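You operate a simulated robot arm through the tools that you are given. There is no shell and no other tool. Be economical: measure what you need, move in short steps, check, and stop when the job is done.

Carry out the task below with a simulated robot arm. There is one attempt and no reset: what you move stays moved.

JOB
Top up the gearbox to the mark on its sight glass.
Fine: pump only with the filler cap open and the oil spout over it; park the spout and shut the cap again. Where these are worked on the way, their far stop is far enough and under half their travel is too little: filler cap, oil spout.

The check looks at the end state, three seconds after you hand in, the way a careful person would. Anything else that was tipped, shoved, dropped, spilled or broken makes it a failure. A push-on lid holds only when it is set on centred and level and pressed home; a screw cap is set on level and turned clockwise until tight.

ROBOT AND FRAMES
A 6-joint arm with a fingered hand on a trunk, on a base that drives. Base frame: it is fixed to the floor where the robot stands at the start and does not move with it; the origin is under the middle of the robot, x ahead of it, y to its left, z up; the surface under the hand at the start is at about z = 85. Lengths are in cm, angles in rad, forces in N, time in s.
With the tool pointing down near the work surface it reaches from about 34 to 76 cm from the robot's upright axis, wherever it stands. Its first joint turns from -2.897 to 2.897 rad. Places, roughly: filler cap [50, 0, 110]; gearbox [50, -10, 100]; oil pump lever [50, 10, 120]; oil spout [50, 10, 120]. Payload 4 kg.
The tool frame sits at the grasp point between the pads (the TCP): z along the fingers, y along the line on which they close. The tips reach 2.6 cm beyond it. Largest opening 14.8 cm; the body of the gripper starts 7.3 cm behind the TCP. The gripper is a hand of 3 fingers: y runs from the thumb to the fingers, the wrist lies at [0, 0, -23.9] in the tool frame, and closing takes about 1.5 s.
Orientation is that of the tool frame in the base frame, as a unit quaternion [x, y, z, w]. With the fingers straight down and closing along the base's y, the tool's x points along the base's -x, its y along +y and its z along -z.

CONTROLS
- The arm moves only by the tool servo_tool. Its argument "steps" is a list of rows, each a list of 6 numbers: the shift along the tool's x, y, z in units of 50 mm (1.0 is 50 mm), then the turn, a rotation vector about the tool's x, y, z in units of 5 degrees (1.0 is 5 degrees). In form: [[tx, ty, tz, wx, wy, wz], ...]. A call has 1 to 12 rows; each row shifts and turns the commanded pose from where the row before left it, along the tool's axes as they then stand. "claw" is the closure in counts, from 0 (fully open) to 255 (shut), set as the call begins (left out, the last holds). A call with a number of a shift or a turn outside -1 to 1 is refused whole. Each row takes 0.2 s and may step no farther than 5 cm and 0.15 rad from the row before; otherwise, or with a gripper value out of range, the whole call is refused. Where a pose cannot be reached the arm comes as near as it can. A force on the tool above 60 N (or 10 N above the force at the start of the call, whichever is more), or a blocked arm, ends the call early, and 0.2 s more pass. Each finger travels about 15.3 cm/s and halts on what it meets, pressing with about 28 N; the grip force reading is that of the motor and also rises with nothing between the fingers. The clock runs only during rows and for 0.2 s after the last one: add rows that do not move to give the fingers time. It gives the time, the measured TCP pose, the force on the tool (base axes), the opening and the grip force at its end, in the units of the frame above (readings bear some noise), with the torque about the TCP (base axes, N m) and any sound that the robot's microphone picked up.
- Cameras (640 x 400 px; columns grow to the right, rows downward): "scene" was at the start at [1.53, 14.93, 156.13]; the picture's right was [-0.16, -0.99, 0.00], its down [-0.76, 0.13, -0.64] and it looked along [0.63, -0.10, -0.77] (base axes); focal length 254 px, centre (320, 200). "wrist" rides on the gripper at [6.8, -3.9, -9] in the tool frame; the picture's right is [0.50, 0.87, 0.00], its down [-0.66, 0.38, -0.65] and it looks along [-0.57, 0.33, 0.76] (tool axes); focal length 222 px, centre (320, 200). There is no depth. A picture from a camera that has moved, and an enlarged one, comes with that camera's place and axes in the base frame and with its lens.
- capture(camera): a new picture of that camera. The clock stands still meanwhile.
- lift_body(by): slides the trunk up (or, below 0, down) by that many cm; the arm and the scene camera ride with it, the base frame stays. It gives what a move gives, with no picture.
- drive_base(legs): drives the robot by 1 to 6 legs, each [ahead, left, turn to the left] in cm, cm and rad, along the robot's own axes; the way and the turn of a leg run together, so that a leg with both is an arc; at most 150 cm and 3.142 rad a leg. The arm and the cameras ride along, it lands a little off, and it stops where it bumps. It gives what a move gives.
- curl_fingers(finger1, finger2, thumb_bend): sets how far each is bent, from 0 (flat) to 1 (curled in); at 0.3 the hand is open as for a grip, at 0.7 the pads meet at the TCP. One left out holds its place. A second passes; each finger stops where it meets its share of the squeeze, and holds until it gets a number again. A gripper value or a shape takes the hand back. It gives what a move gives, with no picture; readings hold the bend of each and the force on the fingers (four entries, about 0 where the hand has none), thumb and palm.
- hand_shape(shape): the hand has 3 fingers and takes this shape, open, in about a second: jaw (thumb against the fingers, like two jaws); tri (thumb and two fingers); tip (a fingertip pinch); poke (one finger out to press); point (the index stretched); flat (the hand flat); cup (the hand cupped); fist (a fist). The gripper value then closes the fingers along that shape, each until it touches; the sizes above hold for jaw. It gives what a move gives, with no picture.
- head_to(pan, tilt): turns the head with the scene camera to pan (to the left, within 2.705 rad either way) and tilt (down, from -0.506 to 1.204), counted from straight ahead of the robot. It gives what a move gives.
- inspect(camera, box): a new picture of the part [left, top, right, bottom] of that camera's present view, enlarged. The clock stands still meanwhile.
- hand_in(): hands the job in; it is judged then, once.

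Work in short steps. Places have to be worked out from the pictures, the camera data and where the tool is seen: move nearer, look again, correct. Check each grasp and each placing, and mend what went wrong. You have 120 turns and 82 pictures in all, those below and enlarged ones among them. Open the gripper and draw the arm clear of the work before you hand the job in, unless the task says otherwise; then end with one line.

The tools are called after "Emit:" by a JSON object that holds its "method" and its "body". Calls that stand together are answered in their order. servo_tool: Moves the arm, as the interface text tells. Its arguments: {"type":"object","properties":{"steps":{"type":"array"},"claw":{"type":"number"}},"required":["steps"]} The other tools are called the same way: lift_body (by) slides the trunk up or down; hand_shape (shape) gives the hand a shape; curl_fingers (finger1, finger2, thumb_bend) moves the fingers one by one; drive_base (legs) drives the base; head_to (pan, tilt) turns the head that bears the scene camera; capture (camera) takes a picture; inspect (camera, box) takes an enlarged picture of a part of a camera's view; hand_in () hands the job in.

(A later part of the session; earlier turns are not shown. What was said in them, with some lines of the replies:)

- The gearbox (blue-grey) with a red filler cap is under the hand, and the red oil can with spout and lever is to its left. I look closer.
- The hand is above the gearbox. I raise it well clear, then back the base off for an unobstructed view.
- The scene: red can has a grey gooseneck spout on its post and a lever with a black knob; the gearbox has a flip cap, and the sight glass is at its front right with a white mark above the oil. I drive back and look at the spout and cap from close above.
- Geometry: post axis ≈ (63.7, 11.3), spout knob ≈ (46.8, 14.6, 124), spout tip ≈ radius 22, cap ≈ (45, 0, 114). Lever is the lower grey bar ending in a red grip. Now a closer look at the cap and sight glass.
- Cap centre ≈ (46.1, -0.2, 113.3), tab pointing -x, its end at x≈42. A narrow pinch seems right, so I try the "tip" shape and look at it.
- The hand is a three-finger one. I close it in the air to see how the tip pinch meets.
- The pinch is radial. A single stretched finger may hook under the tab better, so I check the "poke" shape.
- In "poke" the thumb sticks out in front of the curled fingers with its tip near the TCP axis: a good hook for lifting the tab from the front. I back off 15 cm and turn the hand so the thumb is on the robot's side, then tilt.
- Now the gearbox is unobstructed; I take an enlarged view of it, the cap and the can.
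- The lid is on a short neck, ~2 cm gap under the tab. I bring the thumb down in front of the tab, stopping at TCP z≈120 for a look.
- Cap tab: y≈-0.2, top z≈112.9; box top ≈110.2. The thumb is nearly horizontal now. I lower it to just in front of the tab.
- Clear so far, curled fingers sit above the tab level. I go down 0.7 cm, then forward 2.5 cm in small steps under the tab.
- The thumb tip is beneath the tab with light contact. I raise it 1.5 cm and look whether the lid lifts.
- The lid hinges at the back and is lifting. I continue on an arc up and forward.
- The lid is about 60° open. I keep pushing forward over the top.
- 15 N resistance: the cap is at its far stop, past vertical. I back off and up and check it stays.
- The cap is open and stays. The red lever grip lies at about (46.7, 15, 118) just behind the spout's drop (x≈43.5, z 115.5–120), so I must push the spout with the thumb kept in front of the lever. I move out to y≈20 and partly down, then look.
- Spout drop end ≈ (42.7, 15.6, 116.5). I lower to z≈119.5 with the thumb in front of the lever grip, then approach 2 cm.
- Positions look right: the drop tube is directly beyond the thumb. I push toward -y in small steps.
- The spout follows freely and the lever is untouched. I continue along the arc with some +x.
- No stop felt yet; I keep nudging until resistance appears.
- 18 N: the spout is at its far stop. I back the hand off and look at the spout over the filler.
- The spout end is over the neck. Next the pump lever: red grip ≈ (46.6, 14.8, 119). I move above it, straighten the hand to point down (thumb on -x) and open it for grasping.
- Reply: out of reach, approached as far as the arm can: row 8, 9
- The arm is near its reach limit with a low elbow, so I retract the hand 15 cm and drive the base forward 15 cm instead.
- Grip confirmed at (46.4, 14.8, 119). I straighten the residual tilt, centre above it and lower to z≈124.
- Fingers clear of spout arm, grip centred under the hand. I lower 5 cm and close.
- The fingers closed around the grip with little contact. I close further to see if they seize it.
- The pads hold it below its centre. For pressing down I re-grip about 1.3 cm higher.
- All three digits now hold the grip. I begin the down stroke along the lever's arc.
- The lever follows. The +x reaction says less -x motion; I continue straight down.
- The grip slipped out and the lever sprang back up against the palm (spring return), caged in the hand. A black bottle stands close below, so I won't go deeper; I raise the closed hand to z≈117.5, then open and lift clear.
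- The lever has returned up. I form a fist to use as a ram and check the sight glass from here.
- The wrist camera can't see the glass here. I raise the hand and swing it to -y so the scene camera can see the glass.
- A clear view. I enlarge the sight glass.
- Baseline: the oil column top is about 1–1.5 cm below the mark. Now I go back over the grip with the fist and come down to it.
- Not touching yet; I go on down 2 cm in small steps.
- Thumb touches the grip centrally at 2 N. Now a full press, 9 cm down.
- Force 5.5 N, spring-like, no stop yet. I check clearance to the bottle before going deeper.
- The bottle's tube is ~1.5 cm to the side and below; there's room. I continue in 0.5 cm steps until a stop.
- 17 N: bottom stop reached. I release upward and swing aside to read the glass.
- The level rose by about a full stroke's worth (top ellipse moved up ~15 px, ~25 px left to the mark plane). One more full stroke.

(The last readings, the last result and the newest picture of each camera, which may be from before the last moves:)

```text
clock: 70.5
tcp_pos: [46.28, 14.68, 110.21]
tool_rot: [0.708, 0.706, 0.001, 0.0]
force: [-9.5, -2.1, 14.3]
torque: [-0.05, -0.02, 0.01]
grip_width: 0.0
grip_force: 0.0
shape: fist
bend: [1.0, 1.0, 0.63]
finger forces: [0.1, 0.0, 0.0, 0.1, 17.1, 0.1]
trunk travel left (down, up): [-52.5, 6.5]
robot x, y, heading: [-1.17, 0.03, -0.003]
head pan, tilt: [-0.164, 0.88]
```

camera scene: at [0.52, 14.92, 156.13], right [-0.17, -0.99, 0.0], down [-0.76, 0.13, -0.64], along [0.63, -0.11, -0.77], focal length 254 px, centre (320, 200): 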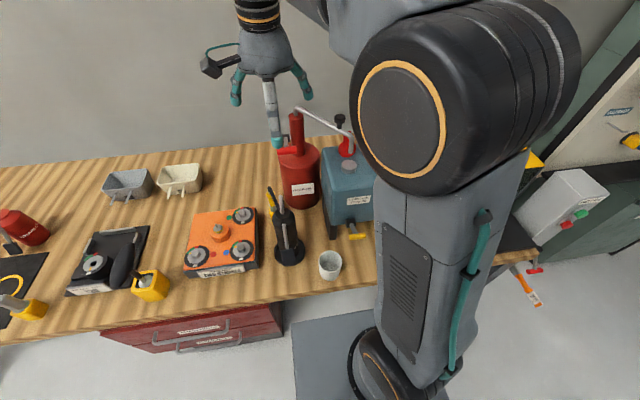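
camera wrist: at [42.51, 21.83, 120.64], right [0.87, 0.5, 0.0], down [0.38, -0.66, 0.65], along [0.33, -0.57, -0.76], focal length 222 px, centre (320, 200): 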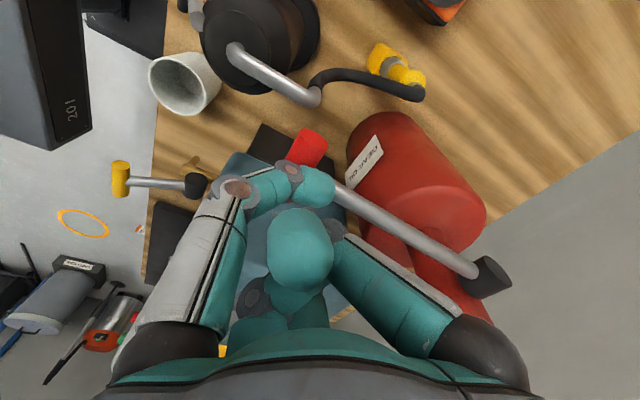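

Bottom stop reached again. I release and read the glass.

Emit:
{"method": "servo_tool", "body": {"steps": [[0, 0, -0.5, 0, 0, 0], [0, 0, -0.7, 0, 0, 0], [0, 0, -0.9, 0, 0, 0], [0, 0, -0.9, 0, 0, 0], [0, 0, -0.9, 0, 0, 0], [0, 0, -0.9, 0, 0, 0], [-0.885, 0, 0, 0, 0, 0], [-0.885, 0, 0, 0, 0, 0], [-0.885, 0, 0, 0, 0, 0], [-0.885, 0, 0, 0, 0, 0], [0, 0, 0, 0, 0, 0]]}}

Emit:
{"method": "inspect", "body": {"camera": "scene", "box": [364, 184, 392, 222]}}

```text
clock: 72.9
tcp_pos: [46.2, -3.08, 134.28]
tool_rot: [0.708, 0.706, 0.002, 0.0]
force: [0.2, -0.5, 0.3]
torque: [0.01, 0.05, 0.0]
grip_width: 0.01
grip_force: 0.1
shape: fist
bend: [1.0, 1.0, 0.58]
finger forces: [0.0, 0.1, 0.1, 0.1, 0.0, 0.0]
trunk travel left (down, up): [-52.5, 6.5]
robot x, y, heading: [-0.87, -0.25, -0.004]
head pan, tilt: [-0.164, 0.88]
```

```text
10.53 times, centred on (378, 203) of scene
camera zoom: at [0.45, 14.9, 156.14], right [-0.17, -0.99, 0.0], down [-0.76, 0.13, -0.64], along [0.63, -0.11, -0.77], focal length 2672 px, centre (-290, 168)
```

zoom: 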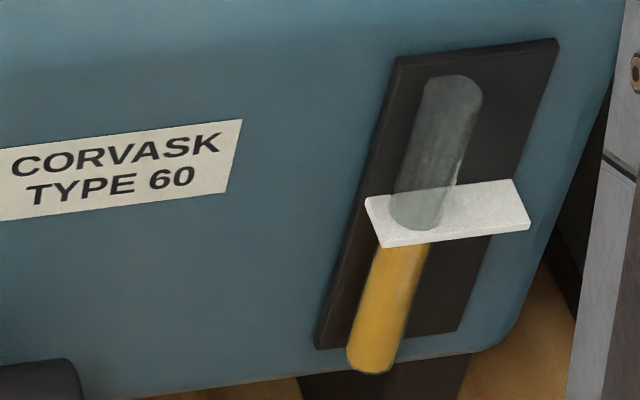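

The oil surface is now hidden behind the mark plate, so it is near the mark. I back off 40 cm for a flatter view beneath the plate.

Emit:
{"method": "drive_base", "body": {"legs": [[-40, 0, 0]]}}

Emit:
{"method": "inspect", "body": {"camera": "scene", "box": [335, 100, 375, 140]}}

```text
clock: 75.4
tcp_pos: [6.55, -2.99, 134.37]
tool_rot: [0.709, 0.705, 0.002, 0.0]
force: [0.2, 0.3, -0.6]
torque: [-0.01, 0.0, 0.01]
grip_width: 0.01
grip_force: 0.1
shape: fist
bend: [1.0, 1.0, 0.58]
finger forces: [0.0, 0.0, 0.0, 0.1, 0.0, 0.0]
trunk travel left (down, up): [-52.5, 6.5]
robot x, y, heading: [-41.02, 0.04, -0.009]
head pan, tilt: [-0.164, 0.88]
```

```text
10.00 times, centred on (355, 120) of scene
camera zoom: at [-39.32, 15.03, 156.13], right [-0.17, -0.99, 0.0], down [-0.76, 0.13, -0.64], along [0.63, -0.11, -0.77], focal length 2538 px, centre (-30, 1000)
```

zoom: 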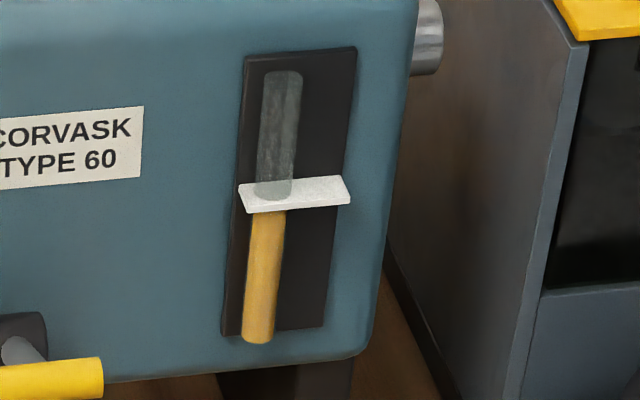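

Oil now reaches at least the underside of the plate region. For a near-level look I lower the trunk 30 cm here (hand well in front of the bench) and tilt the head up.

Emit:
{"method": "lift_body", "body": {"by": -30}}

Emit:
{"method": "head_to", "body": {"pan": -0.29, "tilt": 0.3}}

Emit:
{"method": "inspect", "body": {"camera": "scene", "box": [285, 165, 355, 235]}}

```text
clock: 78.4
tcp_pos: [6.47, -3.07, 104.3]
tool_rot: [0.709, 0.705, 0.001, 0.0]
force: [-0.5, -0.6, 0.7]
torque: [-0.03, -0.03, 0.03]
grip_width: 0.0
grip_force: 0.0
shape: fist
bend: [1.0, 1.0, 0.58]
finger forces: [0.0, 0.0, 0.1, 0.1, 0.1, 0.1]
trunk travel left (down, up): [-22.5, 36.5]
robot x, y, heading: [-41.31, -0.19, -0.006]
head pan, tilt: [-0.164, 0.88]
```

```text
clock: 79.4
tcp_pos: [6.57, -3.14, 104.35]
tool_rot: [0.709, 0.705, 0.002, 0.0]
force: [0.1, -0.5, 0.1]
torque: [-0.02, 0.03, -0.03]
grip_width: 0.0
grip_force: 0.2
shape: fist
bend: [1.0, 1.0, 0.58]
finger forces: [0.0, 0.0, 0.0, 0.0, 0.0, 0.0]
trunk travel left (down, up): [-22.5, 36.5]
robot x, y, heading: [-40.79, -0.02, -0.003]
head pan, tilt: [-0.29, 0.3]
```

```text
5.71 times, centred on (320, 200) of scene
camera zoom: at [-37.9, 13.61, 131.19], right [-0.29, -0.96, 0.0], down [-0.28, 0.09, -0.95], along [0.91, -0.28, -0.3], focal length 1450 px, centre (320, 200)
```

zoom: 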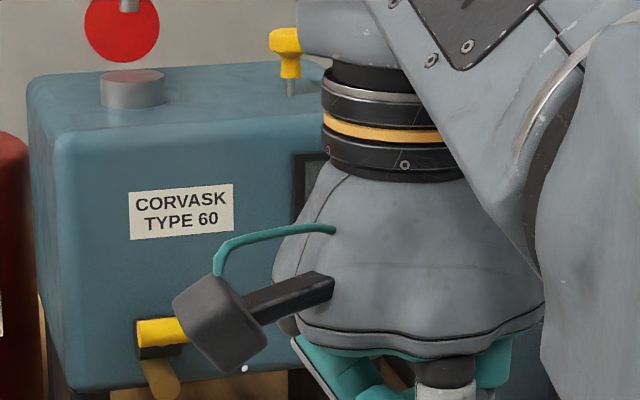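

The hand occludes the glass; I shift it 10 cm to the right and look again.

Emit:
{"method": "servo_tool", "body": {"steps": [[-1, 0, 0, 0, 0, 0], [-1, 0, 0, 0, 0, 0], [0, 0, 0, 0, 0, 0]]}}

Emit:
{"method": "inspect", "body": {"camera": "scene", "box": [300, 180, 340, 220]}}

```text
clock: 80.2
tcp_pos: [6.55, -13.04, 104.5]
tool_rot: [0.709, 0.705, 0.001, -0.001]
force: [0.5, 0.4, 0.0]
torque: [0.0, 0.0, 0.01]
grip_width: 0.0
grip_force: 0.0
shape: fist
bend: [1.0, 1.0, 0.58]
finger forces: [0.0, 0.0, 0.1, 0.0, 0.0, 0.0]
trunk travel left (down, up): [-22.5, 36.5]
robot x, y, heading: [-40.8, -0.05, -0.002]
head pan, tilt: [-0.29, 0.3]
```

```text
10.00 times, centred on (320, 200) of scene
camera zoom: at [-37.9, 13.6, 131.2], right [-0.29, -0.96, 0.0], down [-0.28, 0.09, -0.96], along [0.91, -0.28, -0.3], focal length 2538 px, centre (320, 200)
```

zoom: 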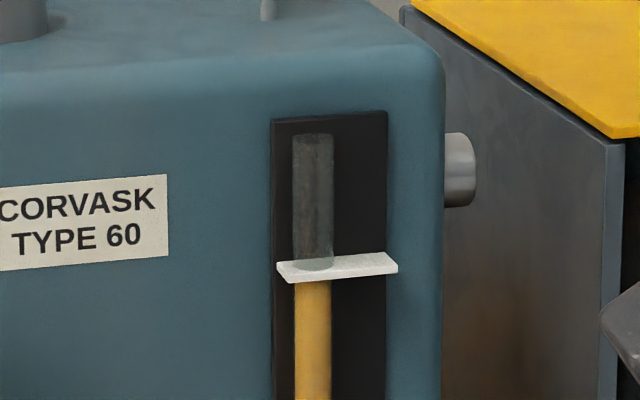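

The oil surface sits within the mark plate's thickness: topped up to the mark. No more pumping. Now I restore trunk and head, and set up the tilted poke hand at robot x≈-15 again for parking the spout.

Emit:
{"method": "lift_body", "body": {"by": 30}}

Emit:
{"method": "head_to", "body": {"pan": -0.164, "tilt": 0.88}}

Emit:
{"method": "hand_shape", "body": {"shape": "poke"}}

Emit:
{"method": "servo_tool", "body": {"steps": [[0, 0, 0, -1, 0, 0], [0, 0, 0, -1, 0, 0], [0, 0, 0, -1, 0, 0], [0, 0, 0, -1, 0, 0], [0, 0, 0, -1, 0, 0], [0, 0, 0, -1, 0, 0], [0, 0, 0, -1, 0, 0], [0, 0, 0, -1, 0, 0], [0, 0, 0, -1, 0, 0], [0, 0, 0, 0, 0, 0]]}}

Emit:
{"method": "drive_base", "body": {"legs": [[26, 0, 0]]}}

```text
clock: 83.2
tcp_pos: [6.55, -13.04, 134.39]
tool_rot: [0.709, 0.705, 0.002, 0.0]
force: [-0.5, -0.3, 0.2]
torque: [0.02, 0.01, 0.0]
grip_width: 0.0
grip_force: 0.1
shape: fist
bend: [1.0, 1.0, 0.58]
finger forces: [0.0, 0.0, 0.0, 0.0, 0.0, 0.0]
trunk travel left (down, up): [-52.5, 6.5]
robot x, y, heading: [-40.81, 0.33, -0.01]
head pan, tilt: [-0.29, 0.3]
```

```text
clock: 84.2
tcp_pos: [6.61, -13.1, 134.45]
tool_rot: [0.709, 0.705, 0.001, 0.0]
force: [1.1, 0.6, -0.7]
torque: [0.0, -0.02, -0.03]
grip_width: 0.0
grip_force: 0.0
shape: fist
bend: [1.0, 1.0, 0.58]
finger forces: [0.1, 0.0, 0.0, 0.0, 0.0, 0.1]
trunk travel left (down, up): [-52.5, 6.5]
robot x, y, heading: [-41.13, 0.3, -0.005]
head pan, tilt: [-0.164, 0.88]
```

```text
clock: 85.1
tcp_pos: [6.56, -12.99, 134.49]
tool_rot: [0.709, 0.706, 0.001, 0.0]
force: [0.2, 0.2, 0.0]
torque: [-0.01, 0.03, 0.01]
grip_width: 0.01
grip_force: 0.0
shape: poke
bend: [1.0, 1.0, 0.4]
finger forces: [0.0, 0.0, 0.1, 0.0, 0.0, 0.1]
trunk travel left (down, up): [-52.5, 6.5]
robot x, y, heading: [-40.58, -0.11, -0.001]
head pan, tilt: [-0.164, 0.88]
```

```text
clock: 87.3
tcp_pos: [6.55, -13.05, 134.54]
tool_rot: [0.656, 0.651, 0.271, 0.271]
force: [-0.1, 0.0, -0.2]
torque: [-0.03, -0.04, -0.03]
grip_width: 0.0
grip_force: 0.2
shape: poke
bend: [1.0, 1.0, 0.4]
finger forces: [0.0, 0.0, 0.1, 0.1, 0.0, 0.0]
trunk travel left (down, up): [-52.5, 6.5]
robot x, y, heading: [-40.66, -0.01, -0.006]
head pan, tilt: [-0.164, 0.88]
```

```text
clock: 89.2
tcp_pos: [32.36, -13.15, 134.58]
tool_rot: [0.655, 0.651, 0.27, 0.272]
force: [0.7, 1.0, -0.2]
torque: [0.03, -0.02, 0.01]
grip_width: 0.02
grip_force: 0.1
shape: poke
bend: [1.0, 1.0, 0.4]
finger forces: [0.0, 0.0, 0.0, 0.0, 0.0, 0.1]
trunk travel left (down, up): [-52.5, 6.5]
robot x, y, heading: [-14.75, -0.17, 0.001]
head pan, tilt: [-0.164, 0.88]
```

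I bring the thumb to the -y side of the spout drop, stopping above for a look.

Emit:
{"method": "servo_tool", "body": {"steps": [[0.333, 0.12, 0.721, 0, 0, 0], [0.333, 0.12, 0.721, 0, 0, 0], [0.333, 0.12, 0.721, 0, 0, 0], [0.333, 0.12, 0.721, 0, 0, 0], [0, 0, 0, 0, 0, 0]]}}

Emit:
{"method": "capture", "body": {"camera": "wrist"}}

```text
clock: 90.3
tcp_pos: [44.63, -6.45, 126.08]
tool_rot: [0.654, 0.652, 0.271, 0.272]
force: [0.6, 0.4, -0.7]
torque: [0.03, -0.06, 0.0]
grip_width: 0.02
grip_force: 0.1
shape: poke
bend: [1.0, 1.0, 0.4]
finger forces: [0.1, 0.0, 0.0, 0.0, 0.1, 0.1]
trunk travel left (down, up): [-52.5, 6.5]
robot x, y, heading: [-14.78, 0.09, -0.001]
head pan, tilt: [-0.164, 0.88]
```

```text
13 pictures are left
camera wrist: at [35.51, 0.41, 129.71], right [0.61, 0.5, 0.61], down [-0.2, -0.66, 0.73], along [0.76, -0.57, -0.3], focal length 222 px, centre (320, 200)
```

wrist: 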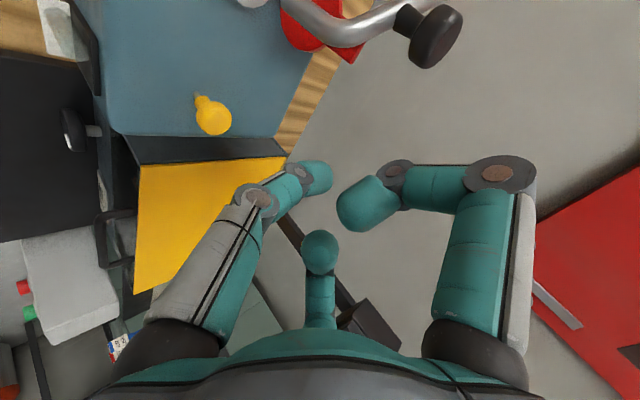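

Clear. I lower to z≈119.5 and start pushing the spout toward +y.

Emit:
{"method": "servo_tool", "body": {"steps": [[0, -0.46, 0.46, 0, 0, 0], [0, -0.46, 0.46, 0, 0, 0], [0.3, 0, 0, 0, 0, 0], [0.2, 0, 0, 0, 0, 0], [0, 0, 0, 0, 0, 0]]}}

Emit:
{"method": "servo_tool", "body": {"steps": [[0.2, 0, 0, 0, 0, 0], [0.2, -0.02, -0.02, 0, 0, 0], [0.2, -0.04, -0.04, 0, 0, 0], [0, 0, 0, 0, 0, 0]]}}

Emit:
{"method": "inspect", "body": {"camera": "wrist", "box": [220, 60, 440, 280]}}

```text
clock: 91.5
tcp_pos: [44.29, -3.92, 119.53]
tool_rot: [0.655, 0.651, 0.271, 0.272]
force: [-0.1, -0.6, 0.1]
torque: [0.05, 0.0, 0.0]
grip_width: 0.0
grip_force: 0.0
shape: poke
bend: [1.0, 1.0, 0.4]
finger forces: [0.0, 0.0, 0.0, 0.1, 0.0, 0.0]
trunk travel left (down, up): [-52.5, 6.5]
robot x, y, heading: [-15.08, 0.25, -0.009]
head pan, tilt: [-0.164, 0.88]
```

```text
clock: 92.5
tcp_pos: [43.86, -0.87, 119.64]
tool_rot: [0.655, 0.652, 0.272, 0.27]
force: [-0.5, 0.0, 0.0]
torque: [-0.02, -0.03, -0.04]
grip_width: 0.0
grip_force: 0.0
shape: poke
bend: [1.0, 1.0, 0.4]
finger forces: [0.0, 0.0, 0.0, 0.0, 0.9, 0.0]
trunk travel left (down, up): [-52.5, 6.5]
robot x, y, heading: [-14.82, -0.19, -0.003]
head pan, tilt: [-0.164, 0.88]
```

```text
1.82 times, centred on (330, 170) of wrist
camera zoom: at [34.87, 5.9, 123.22], right [0.61, 0.5, 0.61], down [-0.2, -0.66, 0.73], along [0.76, -0.57, -0.3], focal length 404 px, centre (302, 254)
```

zoom: 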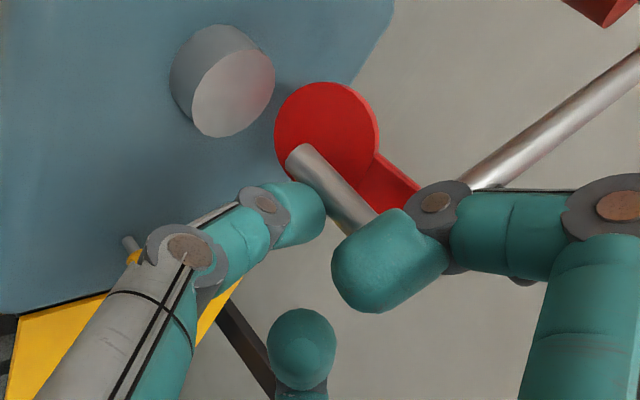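

Contact made with the drop. I sweep it along the arc toward the parked side.

Emit:
{"method": "servo_tool", "body": {"steps": [[0.3, -0.09, -0.09, 0, 0, 0], [0.3, -0.08, -0.08, 0, 0, 0], [0.3, -0.07, -0.07, 0, 0, 0], [0.3, -0.055, -0.055, 0, 0, 0], [0.3, -0.042, -0.042, 0, 0, 0], [0, 0, 0, 0, 0, 0]]}}

Emit:
{"method": "inspect", "body": {"camera": "wrist", "box": [220, 60, 440, 280]}}

```text
clock: 94.0
tcp_pos: [41.66, 6.61, 119.72]
tool_rot: [0.655, 0.652, 0.271, 0.271]
force: [-0.1, -0.4, -1.0]
torque: [-0.02, 0.0, -0.05]
grip_width: 0.02
grip_force: 0.0
shape: poke
bend: [1.0, 1.0, 0.4]
finger forces: [0.0, 0.0, 0.0, 0.0, 0.2, 0.0]
trunk travel left (down, up): [-52.5, 6.5]
robot x, y, heading: [-15.07, -0.03, -0.001]
head pan, tilt: [-0.164, 0.88]
```

```text
1.82 times, centred on (330, 170) of wrist
camera zoom: at [32.63, 13.39, 123.31], right [0.61, 0.5, 0.61], down [-0.2, -0.66, 0.73], along [0.76, -0.57, -0.3], focal length 404 px, centre (302, 254)
```

zoom: 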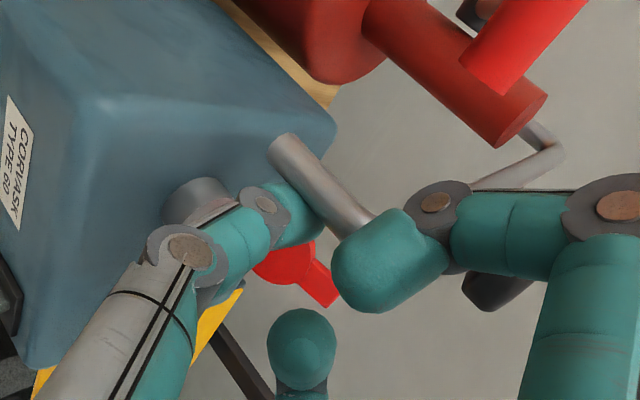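

Emit:
{"method": "servo_tool", "body": {"steps": [[0.3, -0.03, -0.03, 0, 0, 0], [0.3, -0.015, -0.015, 0, 0, 0], [0.3, 0, 0, 0, 0, 0], [0.3, 0, 0, 0, 0, 0], [0.1, 0.01, 0.01, 0, 0, 0], [0, 0, 0, 0, 0, 0]]}}

Emit:
{"method": "servo_tool", "body": {"steps": [[0.1, 0.01, 0.01, 0, 0, 0], [0.1, 0.01, 0.01, 0, 0, 0], [0, 0, 0, 0, 0, 0]]}}

```text
clock: 95.3
tcp_pos: [41.49, 13.08, 119.64]
tool_rot: [0.655, 0.652, 0.271, 0.271]
force: [0.1, -0.1, 0.0]
torque: [-0.02, 0.01, -0.02]
grip_width: 0.01
grip_force: 0.0
shape: poke
bend: [1.0, 1.0, 0.4]
finger forces: [0.1, 0.1, 0.0, 0.1, 0.1, 0.1]
trunk travel left (down, up): [-52.5, 6.5]
robot x, y, heading: [-14.73, -0.03, -0.001]
head pan, tilt: [-0.164, 0.88]
```

```text
clock: 96.2
tcp_pos: [41.53, 14.02, 119.51]
tool_rot: [0.655, 0.652, 0.27, 0.27]
force: [-0.2, -1.1, 0.9]
torque: [-0.01, 0.02, 0.0]
grip_width: 0.0
grip_force: 0.0
shape: poke
bend: [1.0, 1.0, 0.4]
finger forces: [0.0, 0.0, 0.1, 0.0, 0.9, 0.0]
trunk travel left (down, up): [-52.5, 6.5]
robot x, y, heading: [-15.07, 0.22, -0.002]
head pan, tilt: [-0.164, 0.88]
```

Emit:
{"method": "servo_tool", "body": {"steps": [[0.1, 0.01, 0.01, 0, 0, 0], [0.1, 0.01, 0.01, 0, 0, 0], [0, 0, 0, 0, 0, 0]]}}

```text
clock: 97.0
tcp_pos: [41.5, 14.44, 119.51]
tool_rot: [0.656, 0.65, 0.27, 0.271]
force: [-4.6, -33.5, -0.3]
torque: [-0.49, 0.0, -0.38]
grip_width: 0.0
grip_force: 0.0
shape: poke
bend: [1.0, 1.0, 0.4]
finger forces: [0.1, 0.1, 0.0, 0.0, 33.2, 0.0]
trunk travel left (down, up): [-52.5, 6.5]
robot x, y, heading: [-15.03, -0.14, 0.001]
head pan, tilt: [-0.164, 0.88]
```

33 N: spout parked at its stop. I back off, rise, and verify with a scene view while un-tilting the hand.

Emit:
{"method": "servo_tool", "body": {"steps": [[-0.2, -0.02, -0.02, 0, 0, 0], [-0.3, -0.2, -0.2, 0, 0, 0], [0, -0.3, -0.3, 0, 0, 0], [0, 0.5, -0.5, 0, 0, 0], [0, 0.5, -0.5, 0, 0, 0], [0, 0.5, -0.5, 0, 0, 0], [0, 0.5, -0.5, 0, 0, 0], [0, 0, 0, 0, 0, 0]]}}

Emit:
{"method": "servo_tool", "body": {"steps": [[0, 0, 0, 1, 0, 0], [0, 0, 0, 1, 0, 0], [0, 0, 0, 1, 0, 0], [0, 0, 0, 1, 0, 0], [0, 0, 0, 1, 0, 0], [0, 0, 0, 1, 0, 0], [0, 0, 0, 1, 0, 0], [0, 0, 0, 1, 0, 0], [0, 0, 0, 1, 0, 0], [0, 0, 0, 0, 0, 0]]}}

Emit:
{"method": "servo_tool", "body": {"steps": [[0, 0, 0, 0, 0, -1], [0, 0, 0, 0, 0, -1], [0, 0, 0, 0, 0, -1], [0, 0, 0, 0, 0, -1], [0, 0, 0, 0, 0, -1], [0, 0, 0, 0, 0, -1], [0, 0, 0, 0, 0, -1], [0, 0, 0, 0, 0, -1], [0, 0, 0, 0, 0, -1]]}}

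Emit:
{"method": "servo_tool", "body": {"steps": [[0, 0, 0, 0, 0, -1], [0, 0, 0, 0, 0, -1], [0, 0, 0, 0, 0, -1], [0, 0, 0, 0, 0, -1], [0, 0, 0, 0, 0, -1], [0, 0, 0, 0, 0, -1], [0, 0, 0, 0, 0, -1], [0, 0, 0, 0, 0, -1], [0, 0, 0, 0, 0, -1], [0, 0, 0, 0, 0, 0]]}}

Emit:
{"method": "capture", "body": {"camera": "scene"}}

```text
clock: 98.8
tcp_pos: [37.88, 12.48, 133.8]
tool_rot: [0.654, 0.652, 0.271, 0.271]
force: [0.3, 0.3, 0.2]
torque: [0.02, -0.03, -0.01]
grip_width: 0.0
grip_force: 0.0
shape: poke
bend: [1.0, 1.0, 0.4]
finger forces: [0.1, 0.0, 0.1, 0.0, 0.0, 0.0]
trunk travel left (down, up): [-52.5, 6.5]
robot x, y, heading: [-15.02, 0.18, -0.001]
head pan, tilt: [-0.164, 0.88]
```

```text
clock: 101.0
tcp_pos: [38.07, 12.62, 133.65]
tool_rot: [0.708, 0.706, 0.001, -0.001]
force: [-0.6, -0.2, 0.0]
torque: [-0.01, -0.01, 0.01]
grip_width: 0.0
grip_force: 0.1
shape: poke
bend: [1.0, 1.0, 0.4]
finger forces: [0.0, 0.0, 0.1, 0.1, 0.1, 0.0]
trunk travel left (down, up): [-52.5, 6.5]
robot x, y, heading: [-15.18, 0.04, -0.003]
head pan, tilt: [-0.164, 0.88]
```

```text
clock: 103.0
tcp_pos: [37.95, 12.44, 133.65]
tool_rot: [0.384, 0.923, 0.002, 0.001]
force: [-0.4, -0.1, -0.8]
torque: [-0.04, -0.01, 0.01]
grip_width: 0.02
grip_force: 0.1
shape: poke
bend: [1.0, 1.0, 0.4]
finger forces: [0.1, 0.0, 0.0, 0.1, 0.0, 0.1]
trunk travel left (down, up): [-52.5, 6.5]
robot x, y, heading: [-14.9, -0.22, 0.0]
head pan, tilt: [-0.164, 0.88]
```

```text
clock: 105.2
tcp_pos: [37.86, 12.58, 133.66]
tool_rot: [0.002, 1.0, 0.001, 0.0]
force: [-0.3, -0.4, 0.2]
torque: [-0.03, -0.01, 0.0]
grip_width: 0.0
grip_force: 0.1
shape: poke
bend: [1.0, 1.0, 0.4]
finger forces: [0.0, 0.0, 0.0, 0.0, 0.1, 0.1]
trunk travel left (down, up): [-52.5, 6.5]
robot x, y, heading: [-15.18, -0.23, -0.003]
head pan, tilt: [-0.164, 0.88]
```

```text
10 pictures are left
camera scene: at [-13.42, 14.93, 156.13], right [-0.17, -0.99, 0.0], down [-0.76, 0.13, -0.64], along [0.63, -0.11, -0.77], focal length 254 px, centre (320, 200)
```

scene: 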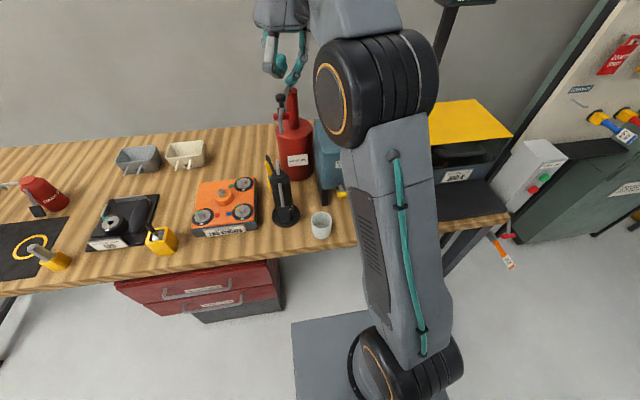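

The spout is parked. I move the hand to y≈0 and drive forward so it sits behind the open lid (high above).

Emit:
{"method": "servo_tool", "body": {"steps": [[0, -0.84, 0, 0, 0, 0], [0, -0.84, 0, 0, 0, 0], [0, -0.86, 0, 0, 0, 0], [0, 0, 0, 0, 0, 0]]}}

Emit:
{"method": "drive_base", "body": {"legs": [[15, 0, 0]]}}

Emit:
{"method": "capture", "body": {"camera": "wrist"}}

```text
clock: 106.2
tcp_pos: [37.78, -0.16, 133.52]
tool_rot: [0.002, 1.0, 0.001, 0.001]
force: [0.7, 0.0, -0.3]
torque: [-0.01, -0.02, 0.02]
grip_width: 0.0
grip_force: 0.0
shape: poke
bend: [1.0, 1.0, 0.4]
finger forces: [0.1, 0.0, 0.1, 0.0, 0.0, 0.0]
trunk travel left (down, up): [-52.5, 6.5]
robot x, y, heading: [-14.98, 0.15, -0.002]
head pan, tilt: [-0.164, 0.88]
```

```text
clock: 107.5
tcp_pos: [53.04, -0.03, 133.49]
tool_rot: [0.0, 1.0, 0.001, 0.0]
force: [0.6, 0.2, 0.1]
torque: [0.0, -0.01, -0.01]
grip_width: 0.0
grip_force: 0.1
shape: poke
bend: [1.0, 1.0, 0.4]
finger forces: [0.1, 0.1, 0.1, 0.0, 0.0, 0.0]
trunk travel left (down, up): [-52.5, 6.5]
robot x, y, heading: [-0.03, -0.12, -0.005]
head pan, tilt: [-0.164, 0.88]
```

```text
9 pictures are left
camera wrist: at [46.31, -3.82, 142.57], right [-0.5, 0.87, 0.0], down [0.66, 0.38, 0.65], along [0.57, 0.33, -0.76], focal length 222 px, centre (320, 200)
```

wrist: 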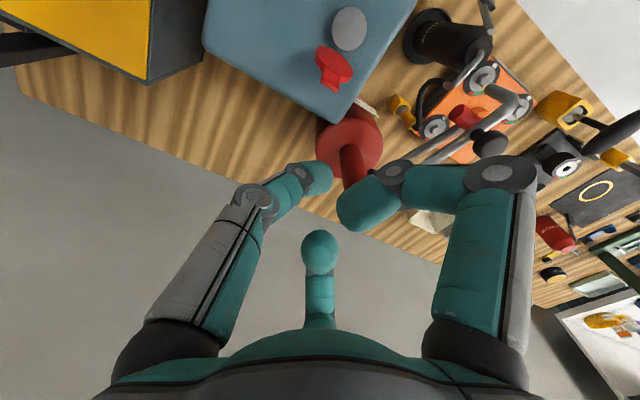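

Tab end of the open lid ≈ (51, 0, 118.4). I lower the thumb behind it at x≈53.5.

Emit:
{"method": "servo_tool", "body": {"steps": [[-0.1, 0, 0.7, 0, 0, 0], [0, 0, 0.7, 0, 0, 0], [0, 0, 0.7, 0, 0, 0], [0, 0, 0.5, 0, 0, 0], [0, 0, 0, 0, 0, 0]]}}

Emit:
{"method": "inspect", "body": {"camera": "wrist", "box": [220, 0, 440, 260]}}

```text
clock: 108.7
tcp_pos: [53.36, -0.22, 120.53]
tool_rot: [0.003, 1.0, 0.001, -0.001]
force: [-0.4, 0.2, 0.2]
torque: [0.01, 0.01, -0.02]
grip_width: 0.0
grip_force: 0.0
shape: poke
bend: [1.0, 1.0, 0.4]
finger forces: [0.1, 0.0, 0.1, 0.0, 0.0, 0.0]
trunk travel left (down, up): [-52.5, 6.5]
robot x, y, heading: [-0.07, 0.4, 0.005]
head pan, tilt: [-0.164, 0.88]
```

```text
1.54 times, centred on (330, 130) of wrist
camera zoom: at [46.73, -3.93, 129.52], right [-0.5, 0.87, 0.0], down [0.66, 0.38, 0.65], along [0.57, 0.33, -0.76], focal length 342 px, centre (305, 308)
```

zoom: 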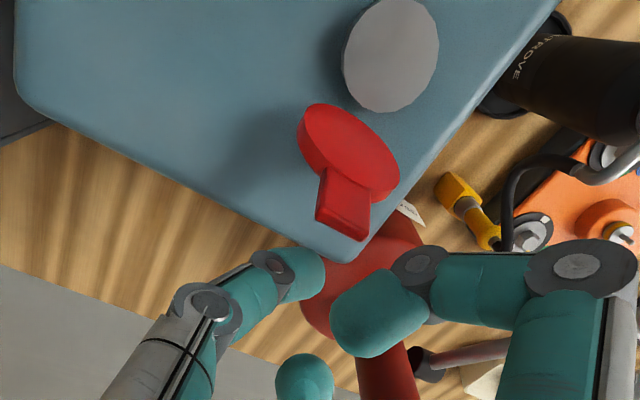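

The thumb is behind the tab. I lower 1.3 cm more and pull toward -x.

Emit:
{"method": "servo_tool", "body": {"steps": [[0, 0, 0.13, 0, 0, 0], [0, 0, 0.13, 0, 0, 0], [0.12, 0, 0, 0, 0, 0], [0.12, 0, 0, 0, 0, 0], [0.12, 0, 0, 0, 0, 0], [0.12, 0, 0, 0, 0, 0], [0.12, 0, 0, 0, 0, 0], [0, 0, 0, 0, 0, 0]]}}

Emit:
{"method": "inspect", "body": {"camera": "wrist", "box": [220, 0, 440, 260]}}

```text
clock: 110.5
tcp_pos: [50.41, 0.2, 119.35]
tool_rot: [0.001, 1.0, 0.001, 0.0]
force: [0.3, -0.3, -1.0]
torque: [0.01, 0.04, 0.03]
grip_width: 0.0
grip_force: 0.0
shape: poke
bend: [1.0, 1.0, 0.4]
finger forces: [0.0, 0.1, 0.0, 0.0, 0.0, 0.1]
trunk travel left (down, up): [-52.5, 6.5]
robot x, y, heading: [-0.05, -0.49, -0.002]
head pan, tilt: [-0.164, 0.88]
```

```text
1.54 times, centred on (330, 130) of wrist
camera zoom: at [43.75, -3.71, 128.28], right [-0.5, 0.87, 0.0], down [0.66, 0.38, 0.65], along [0.57, 0.33, -0.76], focal length 342 px, centre (305, 308)
```

zoom: 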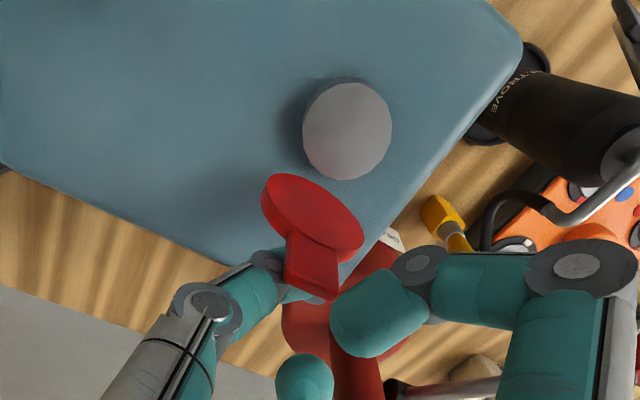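

The lid is coming over (about vertical). I continue pulling and begin to lower.

Emit:
{"method": "servo_tool", "body": {"steps": [[0.14, 0, 0, 0, 0, 0], [0.14, 0, 0, 0, 0, 0], [0.14, 0, 0, 0, 0, 0], [0.14, 0, 0, 0, 0, 0], [0.14, 0, 0, 0, 0, 0], [0.14, 0, 0, 0, 0, 0], [0, 0, 0, 0, 0, 0]]}}

Emit:
{"method": "inspect", "body": {"camera": "wrist", "box": [220, 0, 440, 260]}}

```text
clock: 112.1
tcp_pos: [46.21, 0.17, 119.29]
tool_rot: [0.001, 1.0, 0.001, 0.0]
force: [-0.6, 0.4, 0.3]
torque: [0.02, -0.04, 0.0]
grip_width: 0.0
grip_force: 0.0
shape: poke
bend: [1.0, 1.0, 0.4]
finger forces: [0.0, 0.0, 0.0, 0.0, 0.1, 0.0]
trunk travel left (down, up): [-52.5, 6.5]
robot x, y, heading: [-0.13, -0.04, -0.0]
head pan, tilt: [-0.164, 0.88]
```

```text
1.54 times, centred on (330, 130) of wrist
camera zoom: at [39.61, -3.73, 128.31], right [-0.5, 0.87, 0.0], down [0.66, 0.38, 0.65], along [0.57, 0.33, -0.76], focal length 342 px, centre (305, 308)
```

zoom: 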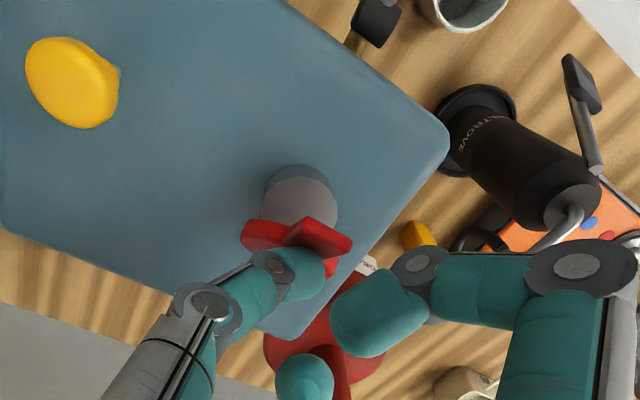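

The lid is past vertical toward shut but held by friction. I follow its arc forward and down.

Emit:
{"method": "servo_tool", "body": {"steps": [[0.14, 0, 0.04, 0, 0, 0], [0.14, 0, 0.08, 0, 0, 0], [0.12, 0, 0.12, 0, 0, 0], [0.08, 0, 0.16, 0, 0, 0], [0.04, 0, 0.14, 0, 0, 0], [0, 0, 0, 0, 0, 0]]}}

Emit:
{"method": "inspect", "body": {"camera": "wrist", "box": [220, 0, 440, 260]}}

```text
clock: 113.5
tcp_pos: [43.64, -0.01, 116.52]
tool_rot: [0.001, 1.0, 0.0, 0.0]
force: [0.2, -0.2, 0.6]
torque: [-0.03, -0.02, -0.01]
grip_width: 0.0
grip_force: 0.2
shape: poke
bend: [1.0, 1.0, 0.4]
finger forces: [0.0, 0.0, 0.0, 0.0, 0.0, 0.1]
trunk travel left (down, up): [-52.5, 6.5]
robot x, y, heading: [0.15, 0.12, -0.006]
head pan, tilt: [-0.164, 0.88]
```

```text
1.54 times, centred on (330, 130) of wrist
camera zoom: at [36.95, -3.75, 125.59], right [-0.5, 0.87, 0.0], down [0.66, 0.38, 0.65], along [0.57, 0.33, -0.76], focal length 342 px, centre (305, 308)
```

zoom: 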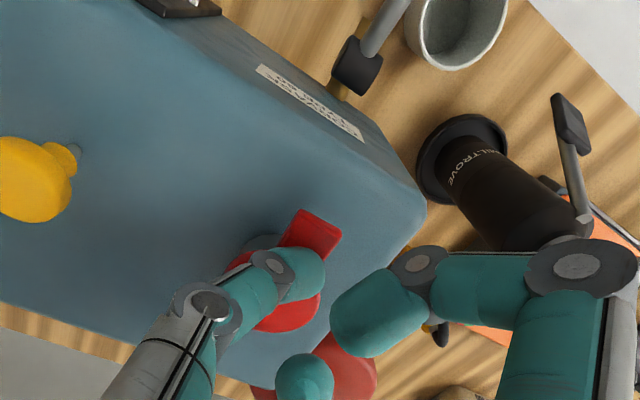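

Nearly shut. I press straight down in small steps until firm contact.

Emit:
{"method": "servo_tool", "body": {"steps": [[-0.1, 0, 0.1, 0, 0, 0], [0, 0, 0.1, 0, 0, 0], [0, 0, 0.05, 0, 0, 0], [0, 0, 0, 0, 0, 0]]}}

```text
clock: 114.5
tcp_pos: [43.94, -0.12, 115.4]
tool_rot: [0.0, 1.0, 0.001, 0.003]
force: [3.4, -15.8, 41.8]
torque: [0.08, -0.27, -0.1]
grip_width: 0.01
grip_force: 0.1
shape: poke
bend: [1.0, 1.0, 0.92]
finger forces: [0.1, 0.0, 0.1, 0.0, 41.7, 0.0]
trunk travel left (down, up): [-52.5, 6.5]
robot x, y, heading: [-0.06, 0.02, -0.0]
head pan, tilt: [-0.164, 0.88]
```

Pressed home at ~42 N. I lift clear and check the cap and overall scene.

Emit:
{"method": "servo_tool", "body": {"steps": [[0, 0, -0.3, 0, 0, 0], [0, 0, -0.9, 0, 0, 0], [0, 0, -0.9, 0, 0, 0], [0, 0, -0.9, 0, 0, 0], [0, 0, -0.9, 0, 0, 0], [0, -0.8, 0, 0, 0, 0], [0, -0.8, 0, 0, 0, 0], [0, 0, 0, 0, 0, 0]]}}

Emit:
{"method": "inspect", "body": {"camera": "scene", "box": [260, 90, 420, 250]}}

```text
clock: 116.3
tcp_pos: [44.37, -8.19, 134.9]
tool_rot: [0.001, 1.0, 0.001, 0.0]
force: [-0.7, -0.1, 0.6]
torque: [0.0, -0.05, -0.01]
grip_width: 0.0
grip_force: 0.0
shape: poke
bend: [1.0, 1.0, 0.4]
finger forces: [0.1, 0.0, 0.1, 0.0, 0.1, 0.1]
trunk travel left (down, up): [-52.5, 6.5]
robot x, y, heading: [0.16, 0.1, 0.0]
head pan, tilt: [-0.164, 0.88]
```

```text
2.50 times, centred on (340, 170) of scene
camera zoom: at [1.62, 14.88, 156.13], right [-0.17, -0.99, 0.0], down [-0.76, 0.13, -0.64], along [0.63, -0.11, -0.77], focal length 634 px, centre (270, 275)
```

zoom: 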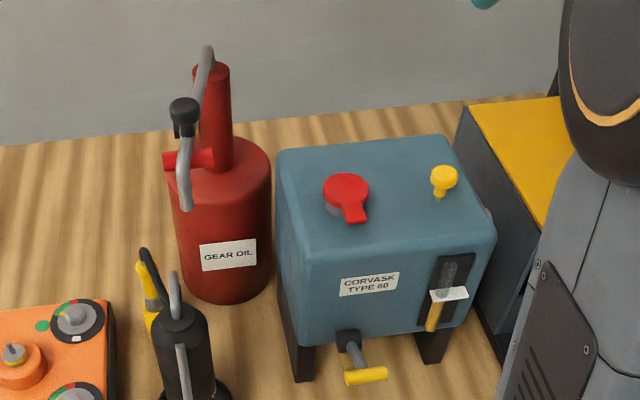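

Cap shut, spout parked, nothing disturbed. One last enlarged look at the sight glass.

Emit:
{"method": "inspect", "body": {"camera": "scene", "box": [360, 148, 384, 178]}}

```text
13.33 times, centred on (372, 163) of scene
camera zoom: at [1.62, 14.88, 156.13], right [-0.17, -0.99, 0.0], down [-0.76, 0.13, -0.64], along [0.63, -0.11, -0.77], focal length 3384 px, centre (-373, 693)
```

zoom: 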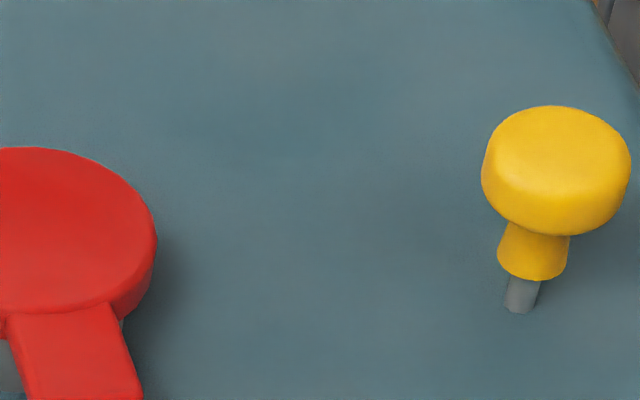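

Cap seated flat; the level was already verified within the mark plate. I open the hand and draw the arm back clear.

Emit:
{"method": "hand_shape", "body": {"shape": "jaw"}}

Emit:
{"method": "drive_base", "body": {"legs": [[-25, 0, 0]]}}

Emit:
{"method": "capture", "body": {"camera": "scene"}}

```text
clock: 117.2
tcp_pos: [44.35, -8.16, 134.97]
tool_rot: [0.001, 1.0, 0.001, 0.001]
force: [-0.9, 0.1, 0.1]
torque: [0.05, 0.01, 0.02]
grip_width: 14.77
grip_force: 0.0
shape: jaw
bend: [0.3, 0.3, 0.3]
finger forces: [0.1, 0.1, 0.1, 0.0, 0.1, 0.0]
trunk travel left (down, up): [-52.5, 6.5]
robot x, y, heading: [-0.08, -0.29, -0.006]
head pan, tilt: [-0.164, 0.88]
```

```text
clock: 119.0
tcp_pos: [19.36, -8.03, 134.95]
tool_rot: [0.001, 1.0, 0.001, 0.001]
force: [-0.4, 0.0, -0.4]
torque: [0.0, 0.01, 0.0]
grip_width: 14.76
grip_force: 0.0
shape: jaw
bend: [0.3, 0.3, 0.3]
finger forces: [0.0, 0.0, 0.0, 0.0, 0.0, 0.0]
trunk travel left (down, up): [-52.5, 6.5]
robot x, y, heading: [-24.45, 0.1, -0.003]
head pan, tilt: [-0.164, 0.88]
```

```text
2 pictures are left
camera scene: at [-23.31, 14.93, 156.13], right [-0.16, -0.99, 0.0], down [-0.76, 0.13, -0.64], along [0.63, -0.1, -0.77], focal length 254 px, centre (320, 200)
```

scene: 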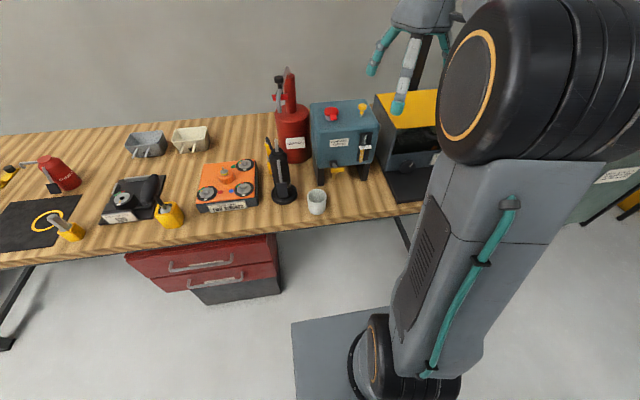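

All is in place: cap shut, spout parked, level at the mark, everything else undisturbed. I hand in.

Emit:
{"method": "hand_in", "body": {}}

```text
The job is handed in.
```

The gearbox is topped up to the sight-glass mark: in the flattest view I took, the oil surface was hidden behind the mark plate. That puts it between about 0.1 cm below the plate and the plate's top. I pumped only with the cap open and the spout over the filler. The spout is parked at its stop, the cap is pressed shut, and the hand is open and clear; nothing else on the bench looked moved in the last picture.
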